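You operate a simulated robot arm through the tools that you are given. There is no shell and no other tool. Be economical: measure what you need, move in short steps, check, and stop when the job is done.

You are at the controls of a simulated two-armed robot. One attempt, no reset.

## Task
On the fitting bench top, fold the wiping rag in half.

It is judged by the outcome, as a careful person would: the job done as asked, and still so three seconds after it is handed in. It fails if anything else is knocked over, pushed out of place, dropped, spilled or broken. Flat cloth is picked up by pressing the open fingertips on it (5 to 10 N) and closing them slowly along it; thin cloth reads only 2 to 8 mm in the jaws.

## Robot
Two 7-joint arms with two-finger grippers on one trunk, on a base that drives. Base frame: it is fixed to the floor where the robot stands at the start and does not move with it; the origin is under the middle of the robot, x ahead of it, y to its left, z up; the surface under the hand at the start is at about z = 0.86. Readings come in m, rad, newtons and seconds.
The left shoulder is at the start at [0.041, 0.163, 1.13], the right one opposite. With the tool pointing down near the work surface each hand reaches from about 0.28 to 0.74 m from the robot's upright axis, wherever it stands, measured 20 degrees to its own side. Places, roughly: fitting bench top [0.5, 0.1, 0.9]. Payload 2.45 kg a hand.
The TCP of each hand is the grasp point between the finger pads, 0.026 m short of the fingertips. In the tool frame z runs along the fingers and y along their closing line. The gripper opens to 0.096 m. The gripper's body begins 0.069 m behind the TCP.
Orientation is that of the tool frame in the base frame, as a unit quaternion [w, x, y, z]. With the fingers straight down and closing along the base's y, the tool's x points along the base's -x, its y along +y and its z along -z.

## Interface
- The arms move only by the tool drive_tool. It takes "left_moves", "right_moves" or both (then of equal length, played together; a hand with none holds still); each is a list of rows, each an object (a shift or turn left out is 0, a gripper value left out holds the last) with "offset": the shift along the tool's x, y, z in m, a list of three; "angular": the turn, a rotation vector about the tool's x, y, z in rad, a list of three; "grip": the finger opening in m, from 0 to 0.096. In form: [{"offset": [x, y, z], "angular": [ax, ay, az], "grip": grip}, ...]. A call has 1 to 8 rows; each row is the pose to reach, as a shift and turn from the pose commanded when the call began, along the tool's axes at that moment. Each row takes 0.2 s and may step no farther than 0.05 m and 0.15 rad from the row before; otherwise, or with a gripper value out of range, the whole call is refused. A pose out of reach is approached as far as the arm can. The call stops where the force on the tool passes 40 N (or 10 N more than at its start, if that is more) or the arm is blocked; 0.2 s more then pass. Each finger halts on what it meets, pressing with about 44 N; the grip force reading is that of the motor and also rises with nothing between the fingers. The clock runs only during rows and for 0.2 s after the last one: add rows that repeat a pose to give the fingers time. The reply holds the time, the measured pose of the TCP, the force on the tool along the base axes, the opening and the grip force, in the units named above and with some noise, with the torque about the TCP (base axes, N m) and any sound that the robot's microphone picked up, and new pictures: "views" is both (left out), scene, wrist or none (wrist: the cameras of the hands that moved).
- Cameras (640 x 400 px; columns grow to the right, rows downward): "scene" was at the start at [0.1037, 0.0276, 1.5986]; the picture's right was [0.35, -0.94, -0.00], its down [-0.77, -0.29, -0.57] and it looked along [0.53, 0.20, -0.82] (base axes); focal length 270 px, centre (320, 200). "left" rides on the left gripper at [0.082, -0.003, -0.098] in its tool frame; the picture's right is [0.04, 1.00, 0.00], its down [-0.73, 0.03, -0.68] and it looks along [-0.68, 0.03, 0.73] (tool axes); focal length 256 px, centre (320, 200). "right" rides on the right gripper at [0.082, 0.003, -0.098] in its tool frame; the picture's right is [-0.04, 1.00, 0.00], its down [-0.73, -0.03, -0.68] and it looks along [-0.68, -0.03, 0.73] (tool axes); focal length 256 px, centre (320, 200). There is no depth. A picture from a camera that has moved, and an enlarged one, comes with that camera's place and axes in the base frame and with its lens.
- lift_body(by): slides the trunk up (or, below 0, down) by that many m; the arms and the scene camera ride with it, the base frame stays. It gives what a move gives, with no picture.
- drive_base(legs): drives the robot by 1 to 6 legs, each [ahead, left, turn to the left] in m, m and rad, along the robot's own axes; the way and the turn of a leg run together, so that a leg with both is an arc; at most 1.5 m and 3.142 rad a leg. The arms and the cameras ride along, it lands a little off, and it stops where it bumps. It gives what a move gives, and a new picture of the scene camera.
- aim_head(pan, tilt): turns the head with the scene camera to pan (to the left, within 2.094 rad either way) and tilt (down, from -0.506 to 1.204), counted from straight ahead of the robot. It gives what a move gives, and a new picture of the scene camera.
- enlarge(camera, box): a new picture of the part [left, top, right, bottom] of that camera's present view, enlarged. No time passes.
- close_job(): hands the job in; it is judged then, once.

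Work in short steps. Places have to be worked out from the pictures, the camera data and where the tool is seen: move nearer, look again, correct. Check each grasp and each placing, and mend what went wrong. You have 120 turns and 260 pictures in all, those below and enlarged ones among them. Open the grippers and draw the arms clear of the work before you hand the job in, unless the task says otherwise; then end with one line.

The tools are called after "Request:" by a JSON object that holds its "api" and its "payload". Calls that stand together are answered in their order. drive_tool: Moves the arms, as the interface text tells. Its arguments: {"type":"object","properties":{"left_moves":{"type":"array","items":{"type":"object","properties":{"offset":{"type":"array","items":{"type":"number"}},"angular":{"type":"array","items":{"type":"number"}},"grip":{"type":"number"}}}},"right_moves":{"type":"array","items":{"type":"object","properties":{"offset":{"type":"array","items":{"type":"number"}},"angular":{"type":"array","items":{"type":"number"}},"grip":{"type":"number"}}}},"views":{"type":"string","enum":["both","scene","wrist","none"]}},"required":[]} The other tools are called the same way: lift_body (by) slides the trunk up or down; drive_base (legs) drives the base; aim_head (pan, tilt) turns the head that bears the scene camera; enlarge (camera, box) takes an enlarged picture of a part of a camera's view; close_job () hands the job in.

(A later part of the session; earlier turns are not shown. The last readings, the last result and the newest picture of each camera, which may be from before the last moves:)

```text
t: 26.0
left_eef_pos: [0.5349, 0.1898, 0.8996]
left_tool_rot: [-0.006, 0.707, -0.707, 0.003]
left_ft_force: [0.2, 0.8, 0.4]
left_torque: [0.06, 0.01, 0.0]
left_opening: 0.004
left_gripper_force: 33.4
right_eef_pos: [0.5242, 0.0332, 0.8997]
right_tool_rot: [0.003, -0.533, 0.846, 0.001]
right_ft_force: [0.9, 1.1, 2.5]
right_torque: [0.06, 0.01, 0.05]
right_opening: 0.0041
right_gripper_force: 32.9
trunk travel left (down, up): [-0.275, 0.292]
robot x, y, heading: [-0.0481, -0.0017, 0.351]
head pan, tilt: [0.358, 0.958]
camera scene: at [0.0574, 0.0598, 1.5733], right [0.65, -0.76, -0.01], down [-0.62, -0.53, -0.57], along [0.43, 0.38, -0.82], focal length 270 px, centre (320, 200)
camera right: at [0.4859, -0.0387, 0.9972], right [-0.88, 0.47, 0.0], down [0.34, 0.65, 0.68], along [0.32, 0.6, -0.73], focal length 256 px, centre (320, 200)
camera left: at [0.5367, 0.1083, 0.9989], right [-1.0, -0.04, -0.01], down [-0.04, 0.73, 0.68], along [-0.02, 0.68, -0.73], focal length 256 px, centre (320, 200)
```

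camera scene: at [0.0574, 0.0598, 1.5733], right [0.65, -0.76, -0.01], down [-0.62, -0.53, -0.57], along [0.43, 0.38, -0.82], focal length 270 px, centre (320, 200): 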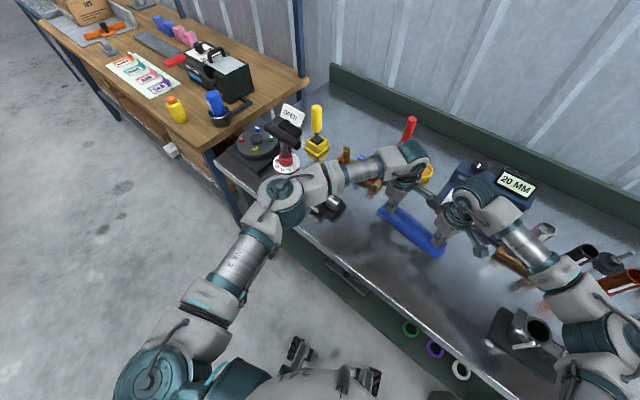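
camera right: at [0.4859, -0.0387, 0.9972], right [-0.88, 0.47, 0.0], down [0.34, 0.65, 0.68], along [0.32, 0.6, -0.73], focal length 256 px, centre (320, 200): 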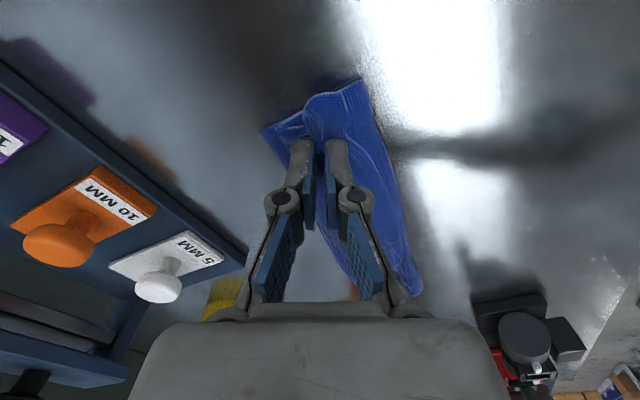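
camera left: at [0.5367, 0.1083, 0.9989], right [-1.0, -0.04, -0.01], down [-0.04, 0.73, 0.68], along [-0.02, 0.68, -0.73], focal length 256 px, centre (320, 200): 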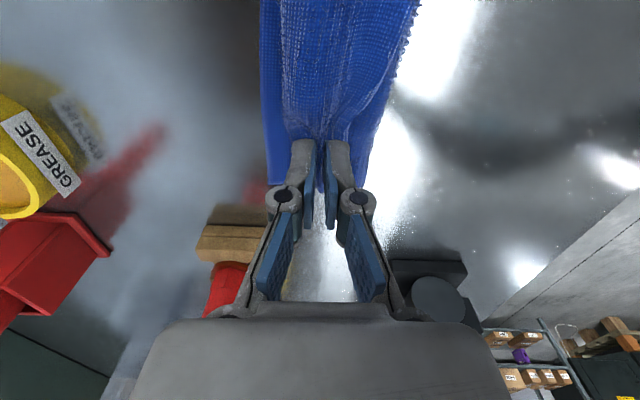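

The edge is resting over the far half. I'll open slowly to release, then rise straight up a little and look.

Request:
{"api": "drive_tool", "payload": {"left_moves": [{"grip": 0.008}, {"grip": 0.014}, {"grip": 0.02}, {"offset": [0, 0, -0.01], "grip": 0.024}, {"offset": [0, 0, -0.03], "grip": 0.024}, {"offset": [0, 0, -0.06], "grip": 0.024}, {"offset": [0, 0, -0.09], "grip": 0.024}], "right_moves": [{"grip": 0.008}, {"grip": 0.014}, {"grip": 0.02}, {"offset": [0, 0, -0.01], "grip": 0.024}, {"offset": [0, 0, -0.03], "grip": 0.024}, {"offset": [0, 0, -0.06], "grip": 0.024}, {"offset": [0, 0, -0.09], "grip": 0.024}]}}

```text
t: 27.6
left_eef_pos: [0.533, 0.1927, 0.9908]
left_tool_rot: [0.005, -0.707, 0.707, -0.004]
left_ft_force: [-0.1, -1.1, -0.8]
left_torque: [0.0, -0.01, -0.01]
left_opening: 0.0239
left_gripper_force: 0.1
right_eef_pos: [0.5217, 0.0356, 0.9894]
right_tool_rot: [0.003, -0.532, 0.847, -0.002]
right_ft_force: [0.4, -0.2, 0.3]
right_torque: [0.02, 0.0, 0.01]
right_opening: 0.0242
right_gripper_force: 0.1
trunk travel left (down, up): [-0.275, 0.292]
robot x, y, heading: [-0.0461, 0.0014, 0.357]
head pan, tilt: [0.358, 0.958]
camera scene: at [0.0538, 0.065, 1.5734], right [0.65, -0.76, 0.0], down [-0.62, -0.53, -0.57], along [0.43, 0.37, -0.82], focal length 270 px, centre (320, 200)
camera right: at [0.4827, -0.0355, 1.0876], right [-0.88, 0.47, -0.01], down [0.34, 0.65, 0.68], along [0.32, 0.6, -0.73], focal length 256 px, centre (320, 200)
camera left: at [0.5344, 0.1118, 1.091], right [-1.0, -0.04, -0.01], down [-0.04, 0.73, 0.68], along [-0.02, 0.68, -0.73], focal length 256 px, centre (320, 200)
```

scene: 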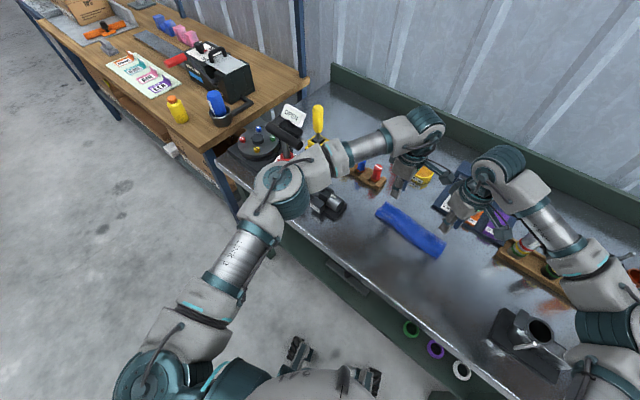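
right: 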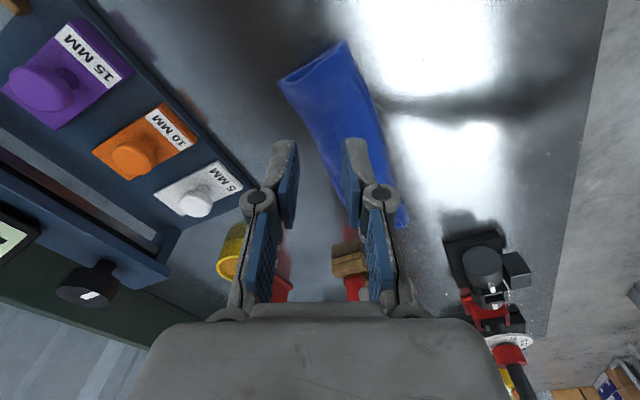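
left: 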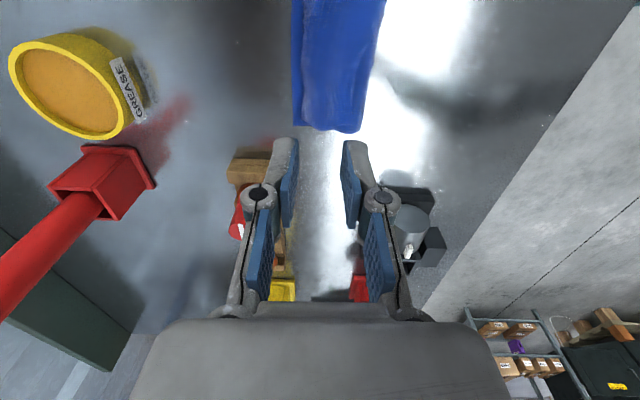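

The cloth is released and lies as a narrow strip. I'll enlarge to see whether the edges line up or the hem is rolled.

Request:
{"api": "enlarge", "payload": {"camera": "scene", "box": [350, 180, 470, 270]}}

Request:
{"api": "enlarge", "payload": {"camera": "right", "box": [250, 20, 450, 240]}}

Request:
{"api": "enlarge", "payload": {"camera": "left", "box": [250, 0, 430, 150]}}

```text
4.44 times, centred on (410, 225) of scene
camera zoom: at [0.0538, 0.065, 1.5734], right [0.65, -0.76, 0.0], down [-0.62, -0.53, -0.57], along [0.43, 0.37, -0.82], focal length 1199 px, centre (-80, 89)
```

zoom: 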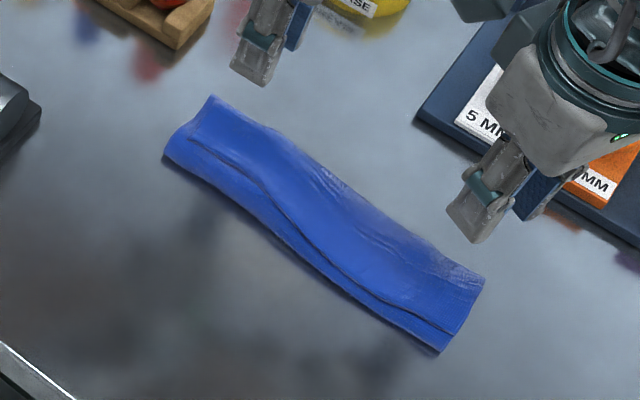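

```text
1.82 times, centred on (350, 130) of right
camera zoom: at [0.4827, -0.0355, 1.0876], right [-0.88, 0.47, -0.01], down [0.34, 0.65, 0.68], along [0.32, 0.6, -0.73], focal length 465 px, centre (266, 327)
```

zoom: 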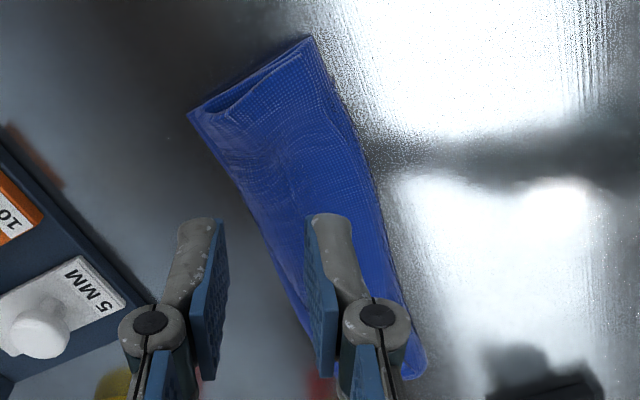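

```text
2.67 times, centred on (340, 75) of left
camera zoom: at [0.5344, 0.1118, 1.091], right [-1.0, -0.04, -0.01], down [-0.04, 0.73, 0.68], along [-0.02, 0.68, -0.73], focal length 683 px, centre (267, 533)
```

zoom: 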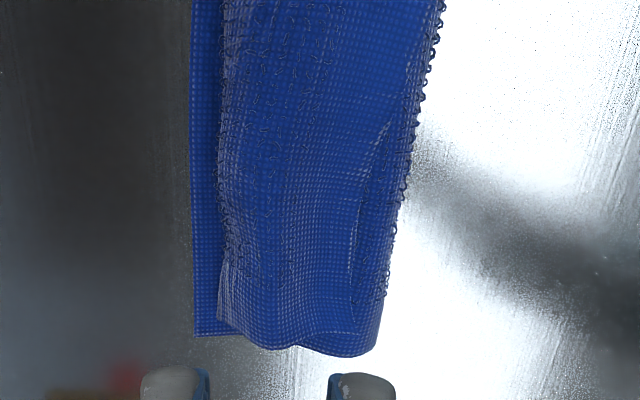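

The near edge has rolled back on top: the seam line runs along x ≈ 0.505, so it is really a three-layer fold. I'll turn the hands back to closing along y, so I can pinch right at that loose edge and pull it forward to the far edge.

Request:
{"api": "drive_tool", "payload": {"left_moves": [{"offset": [0, 0, -0.01], "angular": [0, 0, 0.149]}, {"offset": [0, 0, -0.01], "angular": [0, 0, 0.298]}, {"offset": [0, 0, -0.01], "angular": [0, 0, 0.447]}, {"offset": [0, 0, -0.01], "angular": [0, 0, 0.596]}, {"offset": [0, 0, -0.01], "angular": [0, 0, 0.745]}, {"offset": [0, 0, -0.01], "angular": [0, 0, 0.894]}, {"offset": [0, 0, -0.01], "angular": [0, 0, 1.043]}, {"offset": [0, 0, -0.01], "angular": [0, 0, 1.192]}], "right_moves": [{"offset": [0, 0, -0.01], "angular": [0, 0, 0.14]}, {"offset": [0, 0, -0.01], "angular": [0, 0, 0.28]}, {"offset": [0, 0, -0.01], "angular": [0, 0, 0.42]}, {"offset": [0, 0, -0.01], "angular": [0, 0, 0.56]}, {"offset": [0, 0, -0.01], "angular": [0, 0, 0.7]}, {"offset": [0, 0, -0.01], "angular": [0, 0, 0.84]}, {"offset": [0, 0, -0.01], "angular": [0, 0, 0.98]}, {"offset": [0, 0, -0.01], "angular": [0, 0, 1.12]}], "views": "none"}}

Request:
{"api": "drive_tool", "payload": {"left_moves": [{"angular": [0, 0, 0.13]}, {"angular": [0, 0, 0.26]}, {"angular": [0, 0, 0.379]}], "views": "none"}}

```text
t: 29.4
left_eef_pos: [0.5329, 0.1936, 1.0009]
left_tool_rot: [0.007, -0.188, 0.982, 0.0]
left_ft_force: [-1.3, -0.1, 1.1]
left_torque: [-0.03, -0.01, 0.01]
left_opening: 0.024
left_gripper_force: 0.1
right_eef_pos: [0.5217, 0.0353, 0.9983]
right_tool_rot: [0.002, -0.001, 1.0, 0.0]
right_ft_force: [-0.2, 0.1, -0.3]
right_torque: [0.03, 0.0, -0.02]
right_opening: 0.0238
right_gripper_force: 0.1
trunk travel left (down, up): [-0.275, 0.292]
robot x, y, heading: [-0.0479, 0.003, 0.354]
head pan, tilt: [0.358, 0.958]
```

```text
t: 30.2
left_eef_pos: [0.5315, 0.193, 0.999]
left_tool_rot: [0.006, 0.001, 1.0, 0.001]
left_ft_force: [-0.1, 0.0, -0.4]
left_torque: [-0.05, -0.01, 0.02]
left_opening: 0.024
left_gripper_force: 0.0
right_eef_pos: [0.5216, 0.0352, 0.9993]
right_tool_rot: [0.003, -0.001, 1.0, 0.0]
right_ft_force: [0.4, 0.1, 1.0]
right_torque: [-0.01, -0.01, -0.01]
right_opening: 0.0239
right_gripper_force: 0.0
trunk travel left (down, up): [-0.275, 0.292]
robot x, y, heading: [-0.0496, 0.0045, 0.354]
head pan, tilt: [0.358, 0.958]
```

Both hands now close along y. I'll move them above the loose edge's ends and look.

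Request:
{"api": "drive_tool", "payload": {"left_moves": [{"offset": [0.015, -0.003, 0.03], "grip": 0.03}, {"offset": [0.015, -0.003, 0.065], "grip": 0.03}], "right_moves": [{"offset": [0.015, -0.004, 0.03], "grip": 0.03}, {"offset": [0.015, -0.004, 0.065], "grip": 0.03}], "views": "wrist"}}

Request:
{"api": "enlarge", "payload": {"camera": "left", "box": [120, 60, 400, 235]}}

Request:
{"api": "enlarge", "payload": {"camera": "right", "box": [240, 60, 520, 235]}}

```text
t: 30.8
left_eef_pos: [0.5206, 0.1919, 0.9343]
left_tool_rot: [0.005, 0.0, 1.0, 0.001]
left_ft_force: [-0.6, -0.8, 0.2]
left_torque: [-0.01, 0.06, -0.02]
left_opening: 0.0299
left_gripper_force: 0.0
right_eef_pos: [0.5069, 0.0329, 0.9315]
right_tool_rot: [0.002, -0.002, 1.0, 0.0]
right_ft_force: [1.0, -0.1, 0.6]
right_torque: [0.0, -0.01, -0.04]
right_opening: 0.0298
right_gripper_force: 0.0
trunk travel left (down, up): [-0.275, 0.292]
robot x, y, heading: [-0.047, 0.0012, 0.351]
head pan, tilt: [0.358, 0.958]
camera right: at [0.426, 0.0365, 1.0295], right [0.04, 1.0, 0.0], down [0.73, -0.03, 0.68], along [0.68, -0.02, -0.73], focal length 256 px, centre (320, 200)
camera left: at [0.4371, 0.1878, 1.0327], right [-0.04, 1.0, 0.0], down [0.73, 0.03, 0.69], along [0.69, 0.03, -0.73], focal length 256 px, centre (320, 200)
```

right: 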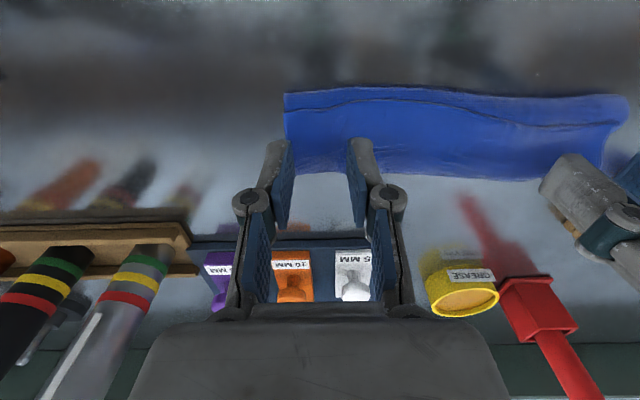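
left: 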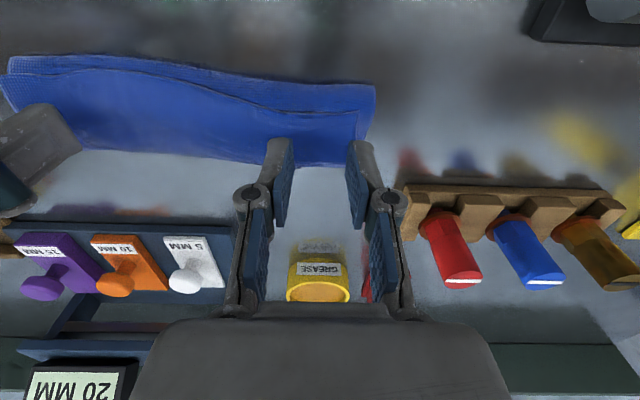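

```text
2.29 times, centred on (260, 148) of left
camera zoom: at [0.4371, 0.1878, 1.0327], right [-0.04, 1.0, 0.0], down [0.73, 0.03, 0.69], along [0.69, 0.03, -0.73], focal length 585 px, centre (457, 320)
```

zoom: 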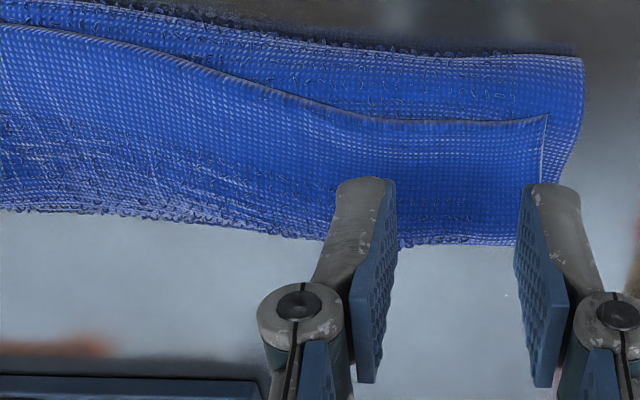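

```text
2.29 times, centred on (380, 148) of right
camera zoom: at [0.426, 0.0365, 1.0295], right [0.04, 1.0, 0.0], down [0.73, -0.03, 0.68], along [0.68, -0.02, -0.73], focal length 585 px, centre (183, 320)
```

zoom: 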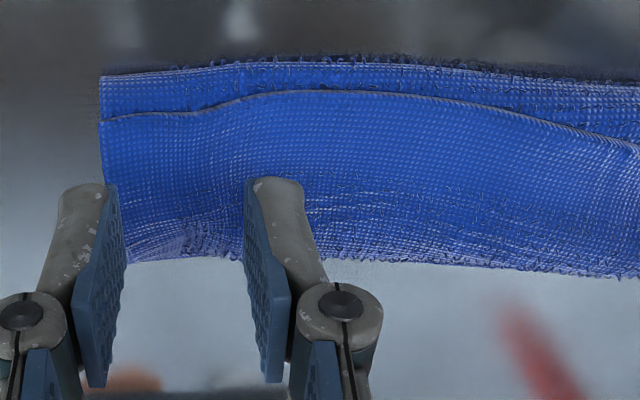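

The loose edge is clear now, at x ≈ 0.512 on the left and 0.496 on the right. I'll centre the fingers just inside it near each corner and go down to nearly touching.

Request:
{"api": "drive_tool", "payload": {"left_moves": [{"offset": [0.004, -0.004, 0.0]}, {"offset": [0.004, -0.004, 0.02]}, {"offset": [0.004, -0.004, 0.034]}], "right_moves": [{"offset": [0.005, 0.005, 0.0]}, {"offset": [0.005, 0.005, 0.02]}, {"offset": [0.005, 0.005, 0.032]}], "views": "wrist"}}

Request:
{"api": "enlarge", "payload": {"camera": "left", "box": [180, 60, 460, 235]}}

Request:
{"api": "enlarge", "payload": {"camera": "right", "box": [180, 60, 460, 235]}}

```text
t: 31.6
left_eef_pos: [0.5157, 0.1858, 0.8991]
left_tool_rot: [0.007, 0.0, 1.0, 0.002]
left_ft_force: [0.5, -0.2, 2.6]
left_torque: [-0.02, -0.01, 0.02]
left_opening: 0.0299
left_gripper_force: 0.1
right_eef_pos: [0.5002, 0.0364, 0.9005]
right_tool_rot: [0.003, -0.002, 1.0, 0.001]
right_ft_force: [0.5, 0.4, 0.1]
right_torque: [0.0, 0.01, 0.02]
right_opening: 0.03
right_gripper_force: 0.0
trunk travel left (down, up): [-0.275, 0.292]
robot x, y, heading: [-0.0445, 0.0012, 0.353]
head pan, tilt: [0.358, 0.958]
camera right: at [0.4192, 0.0402, 0.9999], right [0.04, 1.0, 0.0], down [0.73, -0.03, 0.68], along [0.68, -0.02, -0.73], focal length 256 px, centre (320, 200)
camera left: at [0.4317, 0.1831, 0.9983], right [-0.04, 1.0, 0.0], down [0.72, 0.03, 0.69], along [0.69, 0.03, -0.72], focal length 256 px, centre (320, 200)
```

right: 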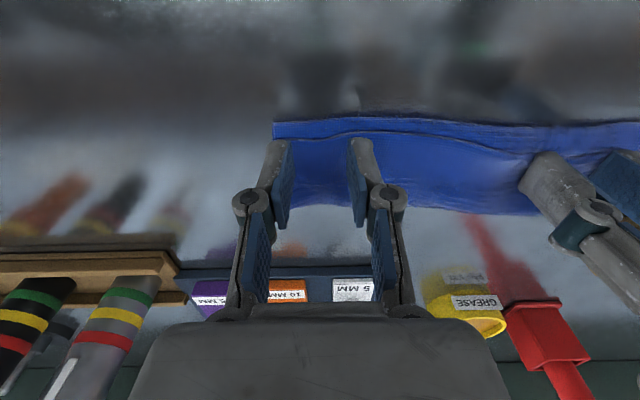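
left: 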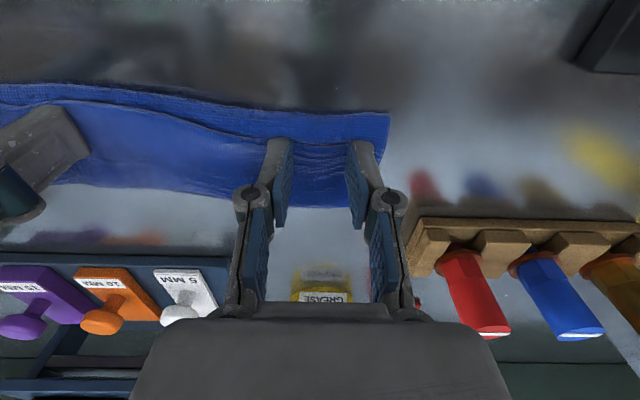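

```text
2.29 times, centred on (320, 148) of left
camera zoom: at [0.4317, 0.1831, 0.9983], right [-0.04, 1.0, 0.0], down [0.72, 0.03, 0.69], along [0.69, 0.03, -0.72], focal length 585 px, centre (320, 320)
```

zoom: 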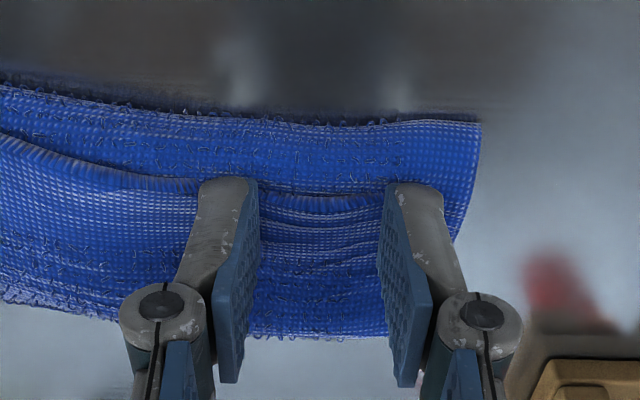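

```text
2.29 times, centred on (320, 148) of right
camera zoom: at [0.4192, 0.0402, 0.9999], right [0.04, 1.0, 0.0], down [0.73, -0.03, 0.68], along [0.68, -0.02, -0.73], focal length 585 px, centre (320, 320)
```

zoom: 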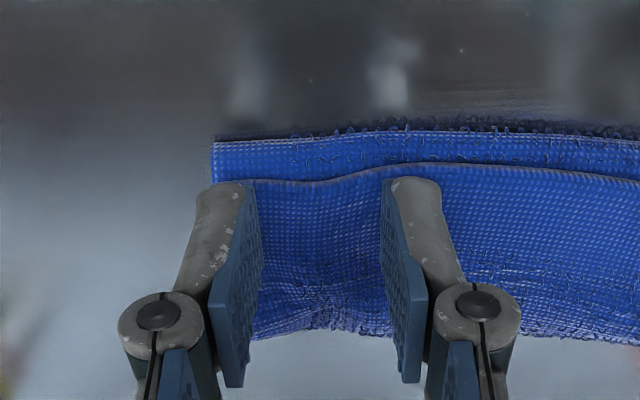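

The left is touching at 2.6 N and the right is just above the cloth. I'll press lightly (~5 N) and close slowly on the top layer.

Request:
{"api": "drive_tool", "payload": {"left_moves": [{"offset": [0, 0, 0.001]}, {"offset": [0, 0, 0.001]}, {"offset": [0, 0, 0.001], "grip": 0.026}, {"offset": [0, 0, 0.001], "grip": 0.022}, {"offset": [0, 0, 0.001], "grip": 0.018}], "right_moves": [{"offset": [0, 0.004, 0]}, {"offset": [0, 0.004, 0.004]}, {"offset": [0, 0.004, 0.004], "grip": 0.026}, {"offset": [0, 0.004, 0.004], "grip": 0.022}, {"offset": [0, 0.004, 0.004], "grip": 0.018}], "views": "none"}}

Request:
{"api": "enlarge", "payload": {"camera": "left", "box": [180, 60, 460, 235]}}

Request:
{"api": "enlarge", "payload": {"camera": "right", "box": [180, 60, 460, 235]}}

```text
t: 32.8
left_eef_pos: [0.515, 0.1868, 0.8985]
left_tool_rot: [0.006, 0.0, 1.0, 0.001]
left_ft_force: [0.5, 0.6, 2.1]
left_torque: [0.0, -0.01, 0.02]
left_opening: 0.0181
left_gripper_force: 0.1
right_eef_pos: [0.5007, 0.0399, 0.8977]
right_tool_rot: [0.003, -0.002, 1.0, 0.001]
right_ft_force: [0.0, 0.1, 0.5]
right_torque: [0.02, -0.02, 0.02]
right_opening: 0.0175
right_gripper_force: 0.1
trunk travel left (down, up): [-0.275, 0.292]
robot x, y, heading: [-0.0466, 0.0012, 0.359]
head pan, tilt: [0.358, 0.958]
```

```text
2.29 times, centred on (320, 148) of left
camera zoom: at [0.4318, 0.1833, 0.9973], right [-0.04, 1.0, 0.0], down [0.72, 0.03, 0.69], along [0.69, 0.03, -0.73], focal length 585 px, centre (320, 320)
```

zoom: 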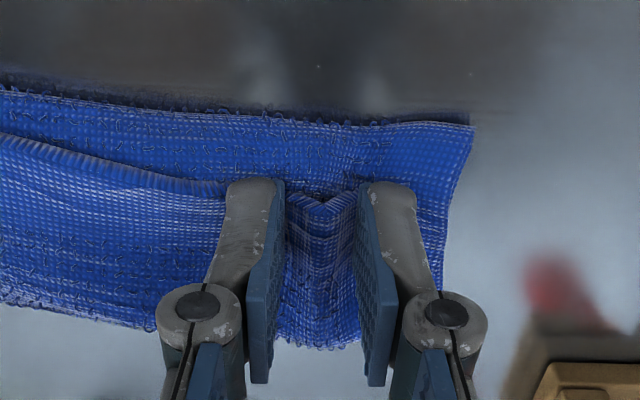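

```text
2.29 times, centred on (320, 148) of right
camera zoom: at [0.4194, 0.0449, 0.996], right [0.04, 1.0, 0.0], down [0.73, -0.03, 0.68], along [0.68, -0.02, -0.73], focal length 585 px, centre (320, 320)
```

zoom: 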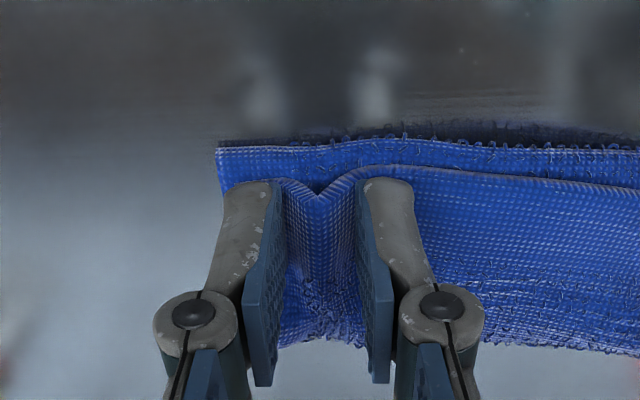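

Only the top layer is gathering, right at its edge. I'll close fully.

Request:
{"api": "drive_tool", "payload": {"left_moves": [{"grip": 0.014}, {"grip": 0.01}, {"grip": 0.006}, {"grip": 0.002}, {"grip": 0.0}, {"grip": 0.0}], "right_moves": [{"grip": 0.014}, {"grip": 0.01}, {"grip": 0.006}, {"grip": 0.002}, {"grip": 0.0}, {"grip": 0.0}], "views": "none"}}

Request:
{"api": "drive_tool", "payload": {"left_moves": [{"offset": [0, 0, -0.01]}, {"offset": [0, 0, -0.025]}, {"offset": [0, 0, -0.04]}], "right_moves": [{"offset": [0, 0, -0.01]}, {"offset": [0, 0, -0.025]}, {"offset": [0, 0, -0.04]}]}}

```text
t: 34.2
left_eef_pos: [0.514, 0.1857, 0.8987]
left_tool_rot: [0.006, 0.0, 1.0, 0.001]
left_ft_force: [-1.1, -8.8, 2.7]
left_torque: [-0.29, 0.04, -0.01]
left_opening: 0.0041
left_gripper_force: 33.0
right_eef_pos: [0.5004, 0.0412, 0.8986]
right_tool_rot: [0.002, -0.003, 1.0, 0.001]
right_ft_force: [1.0, 10.7, 2.7]
right_torque: [0.29, -0.04, 0.01]
right_opening: 0.004
right_gripper_force: 33.3
trunk travel left (down, up): [-0.275, 0.292]
robot x, y, heading: [-0.0502, -0.0012, 0.355]
head pan, tilt: [0.358, 0.958]
```

```text
t: 35.0
left_eef_pos: [0.5136, 0.187, 0.9393]
left_tool_rot: [0.006, 0.001, 1.0, 0.001]
left_ft_force: [-1.1, -9.7, -0.2]
left_torque: [-0.28, 0.03, -0.04]
left_opening: 0.0041
left_gripper_force: 32.6
right_eef_pos: [0.5009, 0.0407, 0.9378]
right_tool_rot: [0.003, -0.002, 1.0, 0.001]
right_ft_force: [0.2, 10.6, -0.5]
right_torque: [0.28, 0.0, -0.01]
right_opening: 0.0041
right_gripper_force: 33.3
trunk travel left (down, up): [-0.275, 0.292]
robot x, y, heading: [-0.0468, 0.001, 0.351]
head pan, tilt: [0.358, 0.958]
camera scene: at [0.0553, 0.0637, 1.5733], right [0.65, -0.76, 0.0], down [-0.62, -0.53, -0.57], along [0.43, 0.37, -0.82], focal length 270 px, centre (320, 200)
camera right: at [0.4197, 0.0448, 1.0368], right [0.04, 1.0, 0.0], down [0.73, -0.03, 0.68], along [0.68, -0.02, -0.73], focal length 256 px, centre (320, 200)
camera left: at [0.4298, 0.1828, 1.0377], right [-0.04, 1.0, 0.0], down [0.72, 0.03, 0.69], along [0.69, 0.03, -0.73], focal length 256 px, centre (320, 200)
```

scene: 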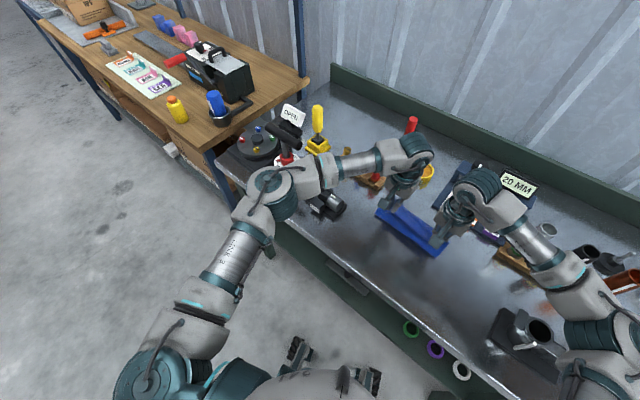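
right: 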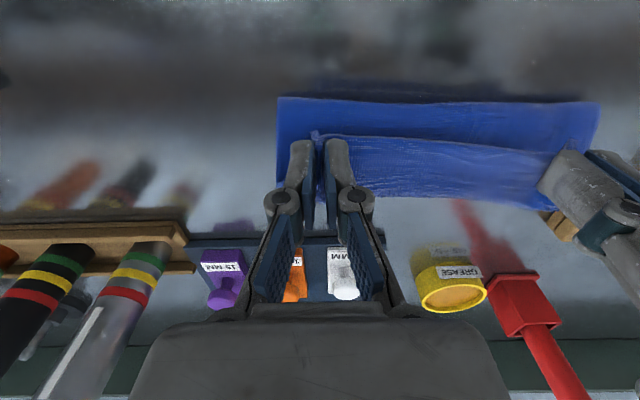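
left: 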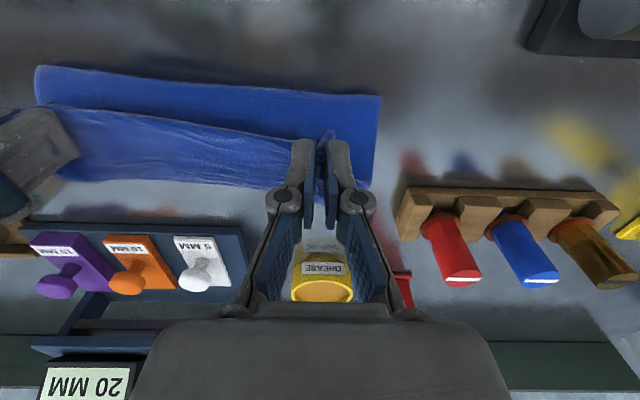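

The loose edge is up cleanly in both jaws. I'll ease the side tension and lift higher so the bottom layer's far edge comes into view.

Request:
{"api": "drive_tool", "payload": {"left_moves": [{"offset": [0, -0.003, -0.015]}, {"offset": [0, -0.003, -0.03]}, {"offset": [0, -0.003, -0.04]}], "right_moves": [{"offset": [0, 0.003, -0.015]}, {"offset": [0, 0.003, -0.03]}, {"offset": [0, 0.003, -0.04]}], "views": "wrist"}}

Request:
{"api": "enlarge", "payload": {"camera": "scene", "box": [350, 170, 480, 270]}}

```text
t: 35.8
left_eef_pos: [0.514, 0.1835, 0.9796]
left_tool_rot: [0.006, 0.0, 1.0, 0.001]
left_ft_force: [-0.3, -4.3, -0.1]
left_torque: [-0.08, 0.03, -0.01]
left_opening: 0.0041
left_gripper_force: 32.7
right_eef_pos: [0.5009, 0.0423, 0.9783]
right_tool_rot: [0.001, -0.002, 1.0, 0.0]
right_ft_force: [0.8, 3.8, 0.1]
right_torque: [0.09, 0.0, -0.03]
right_opening: 0.0039
right_gripper_force: 32.3
trunk travel left (down, up): [-0.275, 0.292]
robot x, y, heading: [-0.0506, -0.002, 0.347]
head pan, tilt: [0.358, 0.958]
camera right: at [0.4196, 0.0465, 1.0765], right [0.04, 1.0, 0.0], down [0.73, -0.03, 0.68], along [0.68, -0.02, -0.73], focal length 256 px, centre (320, 200)
camera left: at [0.431, 0.1803, 1.0782], right [-0.04, 1.0, 0.0], down [0.72, 0.03, 0.69], along [0.69, 0.03, -0.73], focal length 256 px, centre (320, 200)
```

right: 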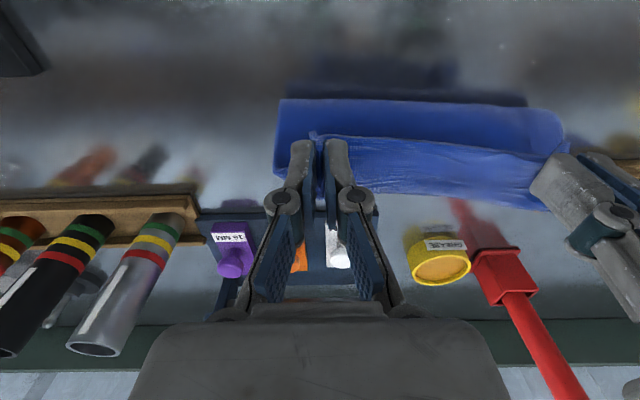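
left: 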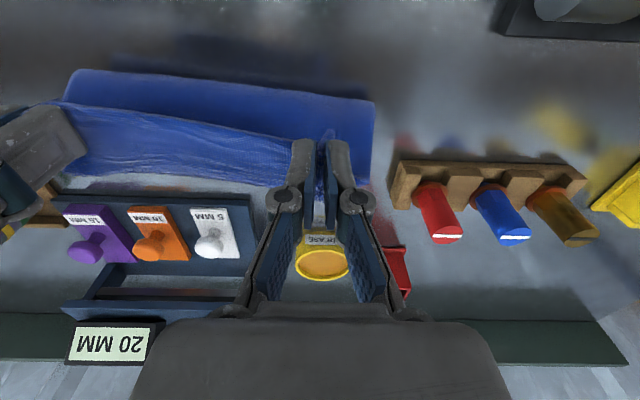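

```text
4.00 times, centred on (415, 220) of scene
camera zoom: at [0.0557, 0.0638, 1.5732], right [0.65, -0.76, 0.0], down [-0.62, -0.53, -0.57], along [0.43, 0.37, -0.82], focal length 1079 px, centre (-60, 120)
```

zoom: 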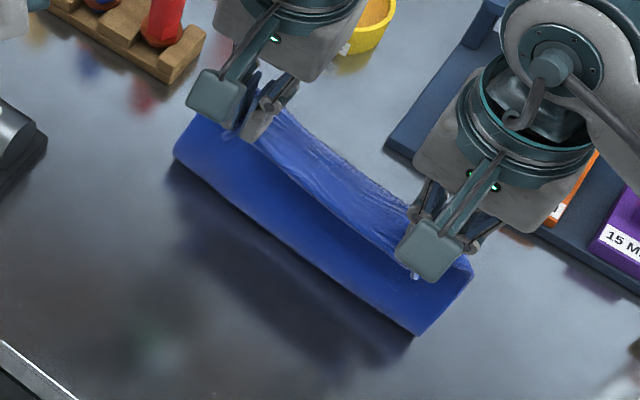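

The flap hangs well from the grips. I'll arc it forward past the upper fold to unroll it, then check before setting it down.

Request:
{"api": "drive_tool", "payload": {"left_moves": [{"offset": [-0.02, 0, 0]}, {"offset": [-0.04, 0, 0]}, {"offset": [-0.06, 0, 0.01]}, {"offset": [-0.07, 0, 0.025]}, {"offset": [-0.07, 0, 0.04]}], "right_moves": [{"offset": [-0.02, 0, 0]}, {"offset": [-0.04, 0, 0]}, {"offset": [-0.06, 0, 0.01]}, {"offset": [-0.07, 0, 0.025]}, {"offset": [-0.07, 0, 0.04]}], "views": "wrist"}}

Request:
{"api": "enlarge", "payload": {"camera": "scene", "box": [350, 170, 480, 270]}}

```text
t: 37.0
left_eef_pos: [0.5787, 0.1841, 0.9412]
left_tool_rot: [0.006, 0.001, 1.0, 0.001]
left_ft_force: [-0.6, -2.5, 0.9]
left_torque: [0.01, -0.01, -0.01]
left_opening: 0.0048
left_gripper_force: 36.0
left hand out of reach, approached as far as the arm can: row 3, 4, 5
right_eef_pos: [0.5726, 0.0435, 0.9396]
right_tool_rot: [0.003, -0.002, 1.0, 0.001]
right_ft_force: [0.2, 2.0, 0.1]
right_torque: [-0.02, -0.01, 0.01]
right_opening: 0.0055
right_gripper_force: 36.4
trunk travel left (down, up): [-0.275, 0.292]
robot x, y, heading: [-0.049, 0.0021, 0.357]
head pan, tilt: [0.358, 0.958]
camera right: at [0.4906, 0.0471, 1.036], right [0.04, 1.0, 0.0], down [0.73, -0.03, 0.68], along [0.68, -0.02, -0.73], focal length 256 px, centre (320, 200)
camera left: at [0.4953, 0.1805, 1.0386], right [-0.04, 1.0, 0.0], down [0.73, 0.03, 0.69], along [0.69, 0.03, -0.73], focal length 256 px, centre (320, 200)
```

right: 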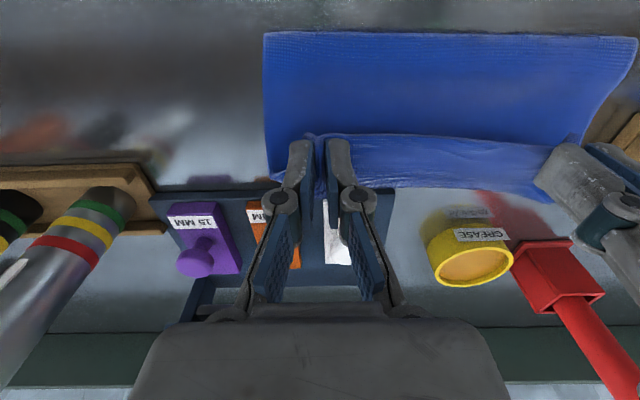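
left: 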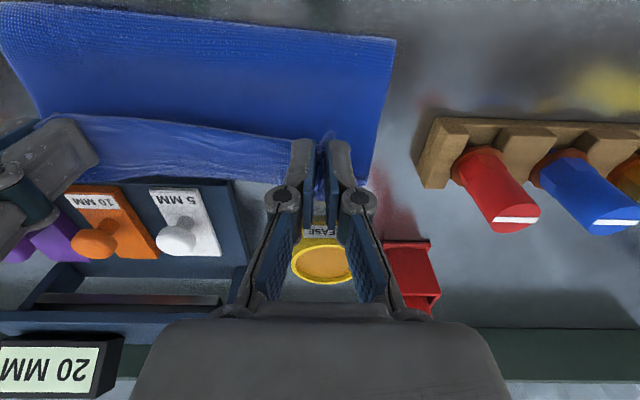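

```text
4.00 times, centred on (415, 220) of scene
camera zoom: at [0.057, 0.0625, 1.5732], right [0.65, -0.76, 0.0], down [-0.62, -0.53, -0.57], along [0.43, 0.38, -0.82], focal length 1079 px, centre (-60, 120)
```

zoom: 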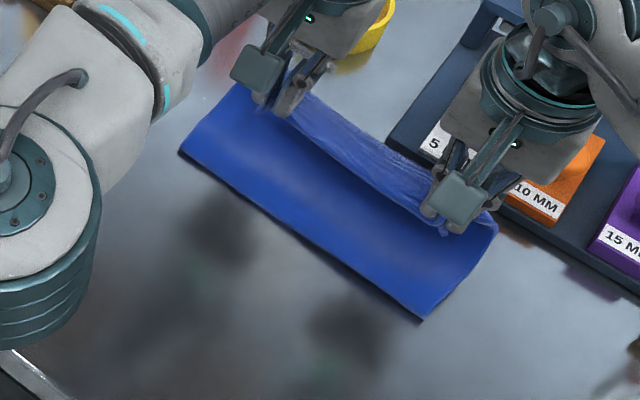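

It isn't clear whether the wrinkled part beyond the grips is the bottom layer or the still-rolled flap. I'll lift straight up a few cm and look from the side views.

Request:
{"api": "drive_tool", "payload": {"left_moves": [{"offset": [0, 0, -0.02]}, {"offset": [0, 0, -0.04]}, {"offset": [0, 0, -0.06]}], "right_moves": [{"offset": [0, 0, -0.02]}, {"offset": [0, 0, -0.04]}, {"offset": [0, 0, -0.06]}], "views": "wrist"}}

Request:
{"api": "enlarge", "payload": {"camera": "scene", "box": [350, 170, 480, 270]}}

```text
t: 37.8
left_eef_pos: [0.5733, 0.186, 0.9889]
left_tool_rot: [0.006, 0.0, 1.0, 0.001]
left_ft_force: [-0.7, -4.9, 0.3]
left_torque: [-0.13, -0.02, 0.0]
left_opening: 0.0049
left_gripper_force: 34.9
left hand out of reach, approached as far as the arm can: row 3
right_eef_pos: [0.5728, 0.0441, 0.998]
right_tool_rot: [0.003, -0.002, 1.0, 0.0]
right_ft_force: [-0.4, 4.8, -0.8]
right_torque: [0.08, 0.01, 0.01]
right_opening: 0.0036
right_gripper_force: 30.6
trunk travel left (down, up): [-0.275, 0.292]
robot x, y, heading: [-0.0479, 0.005, 0.355]
head pan, tilt: [0.358, 0.958]
camera right: at [0.4908, 0.048, 1.0963], right [0.04, 1.0, 0.0], down [0.73, -0.03, 0.68], along [0.68, -0.02, -0.73], focal length 256 px, centre (320, 200)
camera left: at [0.4897, 0.1823, 1.0879], right [-0.04, 1.0, 0.0], down [0.72, 0.03, 0.69], along [0.69, 0.03, -0.73], focal length 256 px, centre (320, 200)
```

right: 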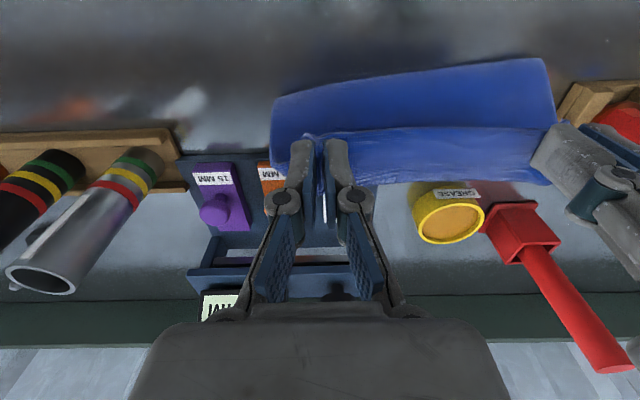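
left: 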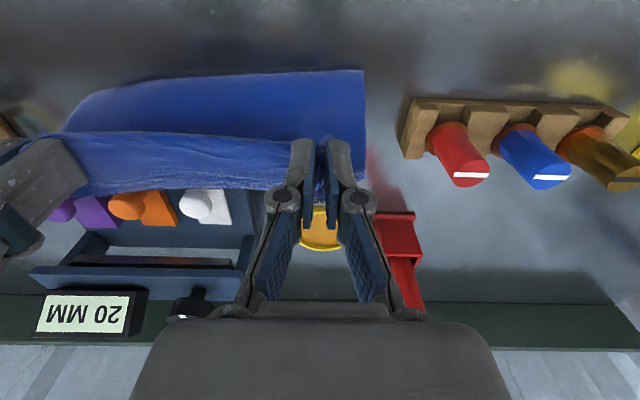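

```text
4.00 times, centred on (415, 220) of scene
camera zoom: at [0.0557, 0.0634, 1.5732], right [0.65, -0.76, 0.0], down [-0.62, -0.53, -0.57], along [0.43, 0.37, -0.82], focal length 1079 px, centre (-60, 120)
```

zoom: 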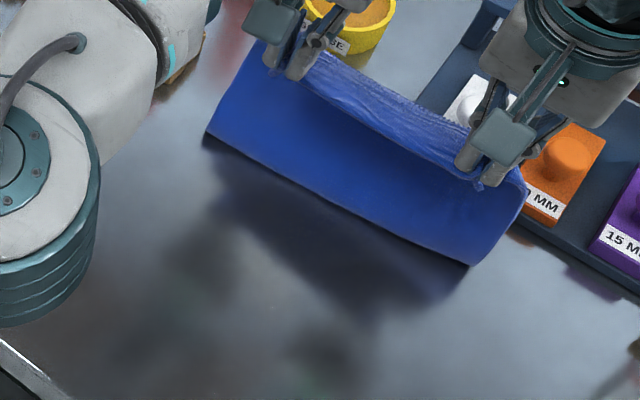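

Triangulating shows the cloth in a stiff "U": the held edge is at x ≈ 0.57, the bend at x ≈ 0.64 (too near the switch rack), and the other edge is below at x ≈ 0.56. I'll lift it mostly free and bring it back toward me, then lay it so the fold forms on the far side with clearance.

Request:
{"api": "drive_tool", "payload": {"left_moves": [{"offset": [0.015, 0, -0.012]}, {"offset": [0.03, 0, -0.024]}, {"offset": [0.045, 0, -0.036]}, {"offset": [0.06, 0, -0.048]}, {"offset": [0.075, 0, -0.06]}, {"offset": [0.085, 0, -0.07]}], "right_moves": [{"offset": [0.015, 0, -0.01]}, {"offset": [0.03, 0, -0.02]}, {"offset": [0.045, 0, -0.03]}, {"offset": [0.06, 0, -0.04]}, {"offset": [0.075, 0, -0.05]}, {"offset": [0.085, 0, -0.06]}]}}

Request:
{"api": "enlarge", "payload": {"camera": "scene", "box": [340, 150, 500, 270]}}

```text
t: 39.2
left_eef_pos: [0.484, 0.187, 1.0577]
left_tool_rot: [0.007, 0.0, 1.0, 0.001]
left_ft_force: [-0.1, -6.1, 0.0]
left_torque: [-0.11, -0.02, -0.01]
left_opening: 0.0036
left_gripper_force: 30.9
right_eef_pos: [0.486, 0.0442, 1.0572]
right_tool_rot: [0.003, -0.001, 1.0, 0.0]
right_ft_force: [-1.2, 5.9, -0.1]
right_torque: [0.12, 0.01, 0.03]
right_opening: 0.004
right_gripper_force: 33.7
trunk travel left (down, up): [-0.275, 0.292]
robot x, y, heading: [-0.0475, 0.0055, 0.353]
head pan, tilt: [0.358, 0.958]
camera scene: at [0.0545, 0.0651, 1.5732], right [0.65, -0.76, 0.0], down [-0.62, -0.53, -0.57], along [0.43, 0.37, -0.82], focal length 270 px, centre (320, 200)
camera right: at [0.405, 0.0484, 1.1554], right [0.04, 1.0, 0.0], down [0.73, -0.03, 0.68], along [0.68, -0.02, -0.73], focal length 256 px, centre (320, 200)
camera left: at [0.4003, 0.1835, 1.1562], right [-0.04, 1.0, 0.0], down [0.72, 0.03, 0.69], along [0.69, 0.03, -0.72], focal length 256 px, centre (320, 200)
```

scene: 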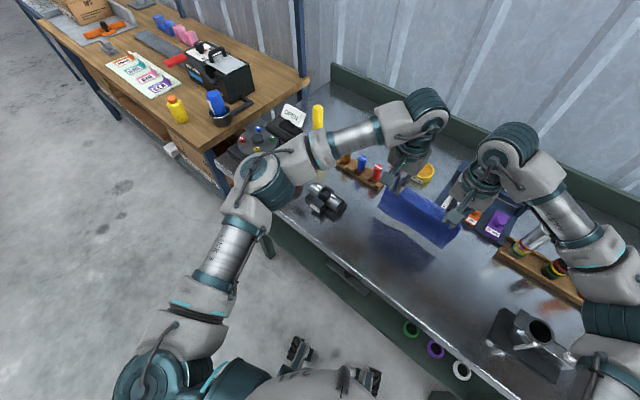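
right: 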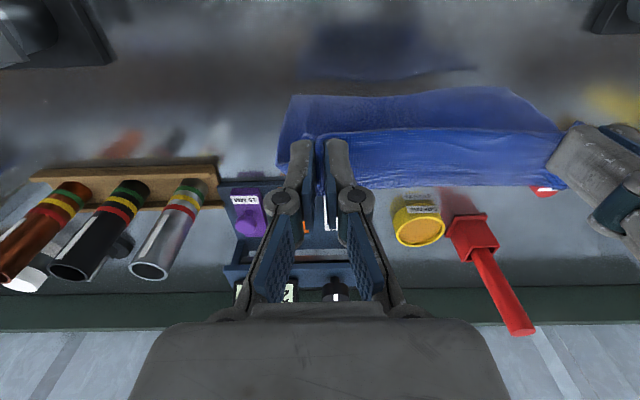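
left: 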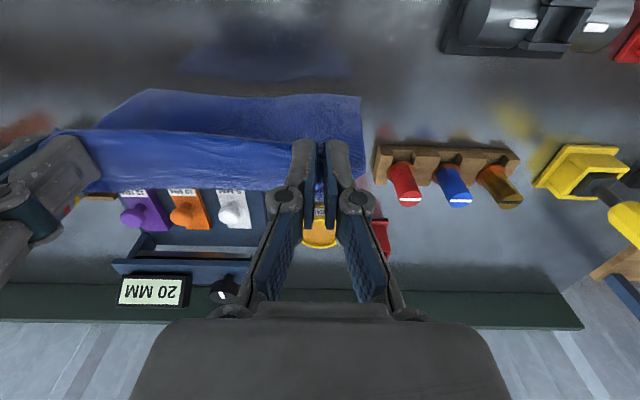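

```text
3.33 times, centred on (420, 210) of scene
camera zoom: at [0.0545, 0.0651, 1.5732], right [0.65, -0.76, 0.0], down [-0.62, -0.53, -0.57], along [0.43, 0.37, -0.82], focal length 899 px, centre (-13, 167)
```

zoom: 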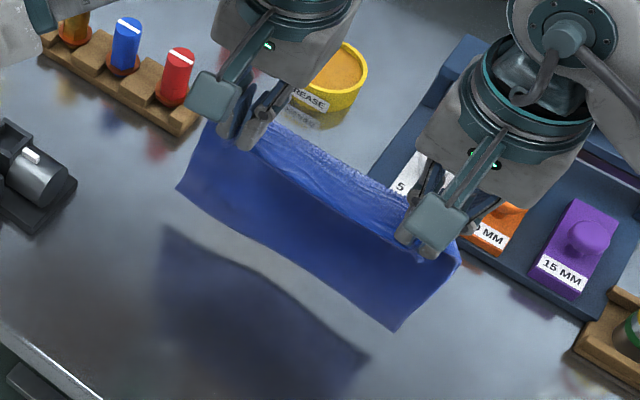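

The free cloth hangs in a C that opens toward me, with the bottom edge at about (0.50, z 0.90) and its belly forward. I'll lower so the bottom edge touches around x ≈ 0.50.

Request:
{"api": "drive_tool", "payload": {"left_moves": [{"offset": [0, 0, 0.02]}, {"offset": [0, 0, 0.04]}, {"offset": [0, 0, 0.055]}, {"offset": [-0.008, 0, 0.065]}, {"offset": [-0.016, 0, 0.075]}], "right_moves": [{"offset": [0, 0, 0.02]}, {"offset": [0, 0, 0.04]}, {"offset": [0, 0, 0.055]}, {"offset": [-0.008, 0, 0.065]}, {"offset": [-0.016, 0, 0.075]}], "views": "wrist"}}

Request:
{"api": "enlarge", "payload": {"camera": "scene", "box": [340, 150, 500, 270]}}

```text
t: 40.4
left_eef_pos: [0.5005, 0.1862, 0.9835]
left_tool_rot: [0.006, 0.0, 1.0, 0.001]
left_ft_force: [0.4, -7.8, 0.6]
left_torque: [-0.17, -0.02, -0.06]
left_opening: 0.0038
left_gripper_force: 33.4
right_eef_pos: [0.5031, 0.0436, 0.9817]
right_tool_rot: [0.003, -0.002, 1.0, 0.001]
right_ft_force: [-0.3, 8.2, 0.2]
right_torque: [0.22, 0.05, 0.03]
right_opening: 0.0042
right_gripper_force: 32.8
trunk travel left (down, up): [-0.275, 0.292]
robot x, y, heading: [-0.0475, -0.0001, 0.352]
head pan, tilt: [0.358, 0.958]
camera right: at [0.4214, 0.0461, 1.08], right [0.04, 1.0, 0.0], down [0.73, -0.03, 0.68], along [0.68, -0.02, -0.73], focal length 256 px, centre (320, 200)
camera left: at [0.4172, 0.1822, 1.0813], right [-0.04, 1.0, 0.0], down [0.72, 0.03, 0.69], along [0.69, 0.03, -0.73], focal length 256 px, centre (320, 200)
```

right: 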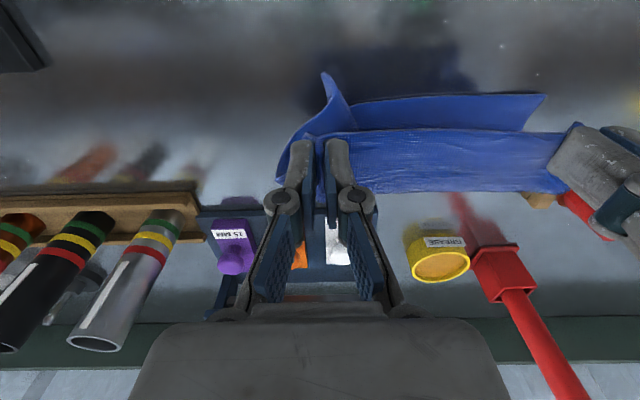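
left: 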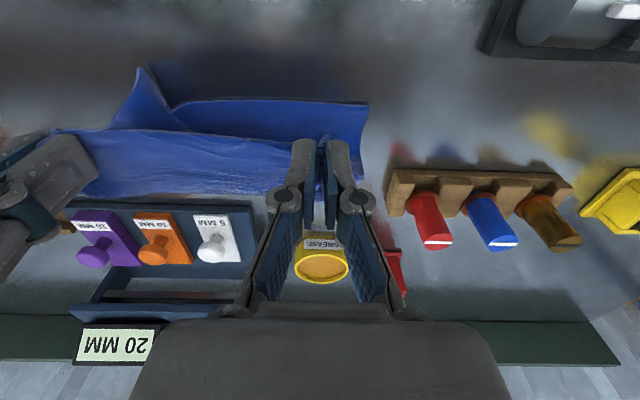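

```text
3.33 times, centred on (420, 210) of scene
camera zoom: at [0.0565, 0.0637, 1.5731], right [0.65, -0.76, 0.0], down [-0.62, -0.53, -0.57], along [0.43, 0.37, -0.82], focal length 899 px, centre (-13, 167)
```

zoom: 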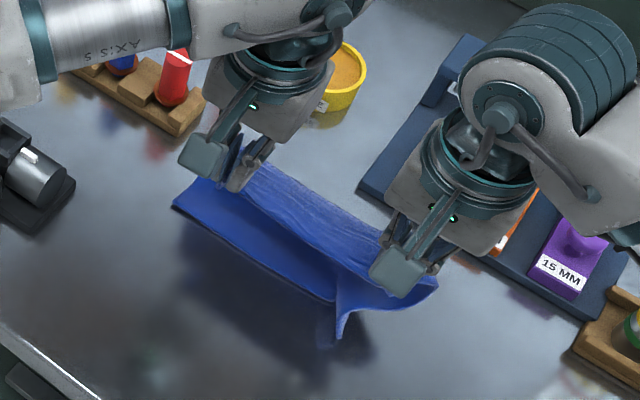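

The right lower corner curled when it touched. I'll lift it free again and move back to x ≈ 0.445, so I can lay the lower edge down with a forward-trailing motion.

Request:
{"api": "drive_tool", "payload": {"left_moves": [{"offset": [0.0, -0.001, -0.03]}, {"offset": [0.015, -0.002, -0.06]}, {"offset": [0.035, -0.003, -0.085]}, {"offset": [0.057, -0.003, -0.095]}, {"offset": [0.057, -0.003, -0.095]}, {"offset": [0.057, -0.003, -0.095]}], "right_moves": [{"offset": [0.0, 0.001, -0.03]}, {"offset": [0.015, 0.002, -0.06]}, {"offset": [0.035, 0.003, -0.085]}, {"offset": [0.057, 0.003, -0.095]}, {"offset": [0.057, 0.003, -0.095]}, {"offset": [0.057, 0.003, -0.095]}], "views": "wrist"}}

Request:
{"api": "enlarge", "payload": {"camera": "scene", "box": [320, 150, 480, 270]}}

```text
t: 41.8
left_eef_pos: [0.4424, 0.1831, 1.0766]
left_tool_rot: [0.006, 0.0, 1.0, 0.001]
left_ft_force: [0.9, -0.1, 4.4]
left_torque: [0.02, -0.09, -0.07]
left_opening: 0.0034
left_gripper_force: 30.2
right_eef_pos: [0.4446, 0.0462, 1.0791]
right_tool_rot: [0.003, -0.001, 1.0, 0.0]
right_ft_force: [0.6, 0.5, 0.2]
right_torque: [-0.05, 0.01, 0.05]
right_opening: 0.0041
right_gripper_force: 33.1
trunk travel left (down, up): [-0.275, 0.292]
robot x, y, heading: [-0.0502, -0.0017, 0.351]
head pan, tilt: [0.358, 0.958]
camera right: at [0.3624, 0.0503, 1.1767], right [0.04, 1.0, 0.0], down [0.73, -0.03, 0.68], along [0.68, -0.02, -0.73], focal length 256 px, centre (320, 200)
camera left: at [0.3593, 0.1786, 1.1756], right [-0.04, 1.0, 0.0], down [0.72, 0.03, 0.69], along [0.69, 0.03, -0.73], focal length 256 px, centre (320, 200)
```

right: 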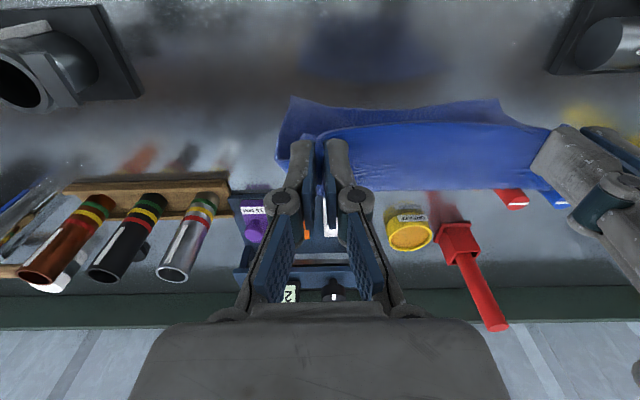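
left: 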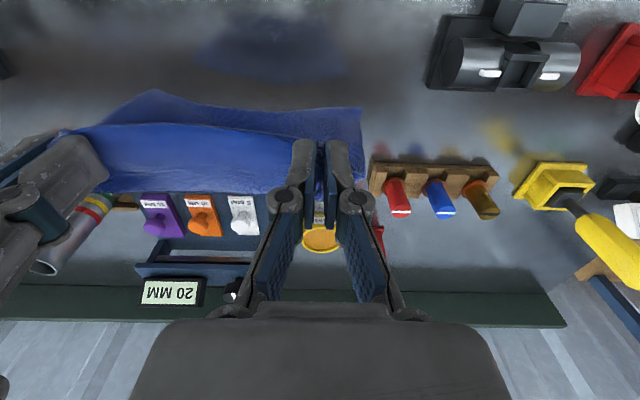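

```text
3.33 times, centred on (400, 210) of scene
camera zoom: at [0.0551, 0.0641, 1.5732], right [0.65, -0.76, 0.0], down [-0.62, -0.53, -0.57], along [0.43, 0.37, -0.82], focal length 899 px, centre (53, 167)
```

zoom: 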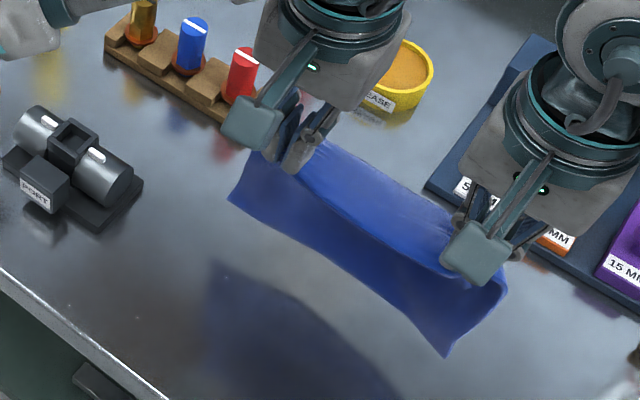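

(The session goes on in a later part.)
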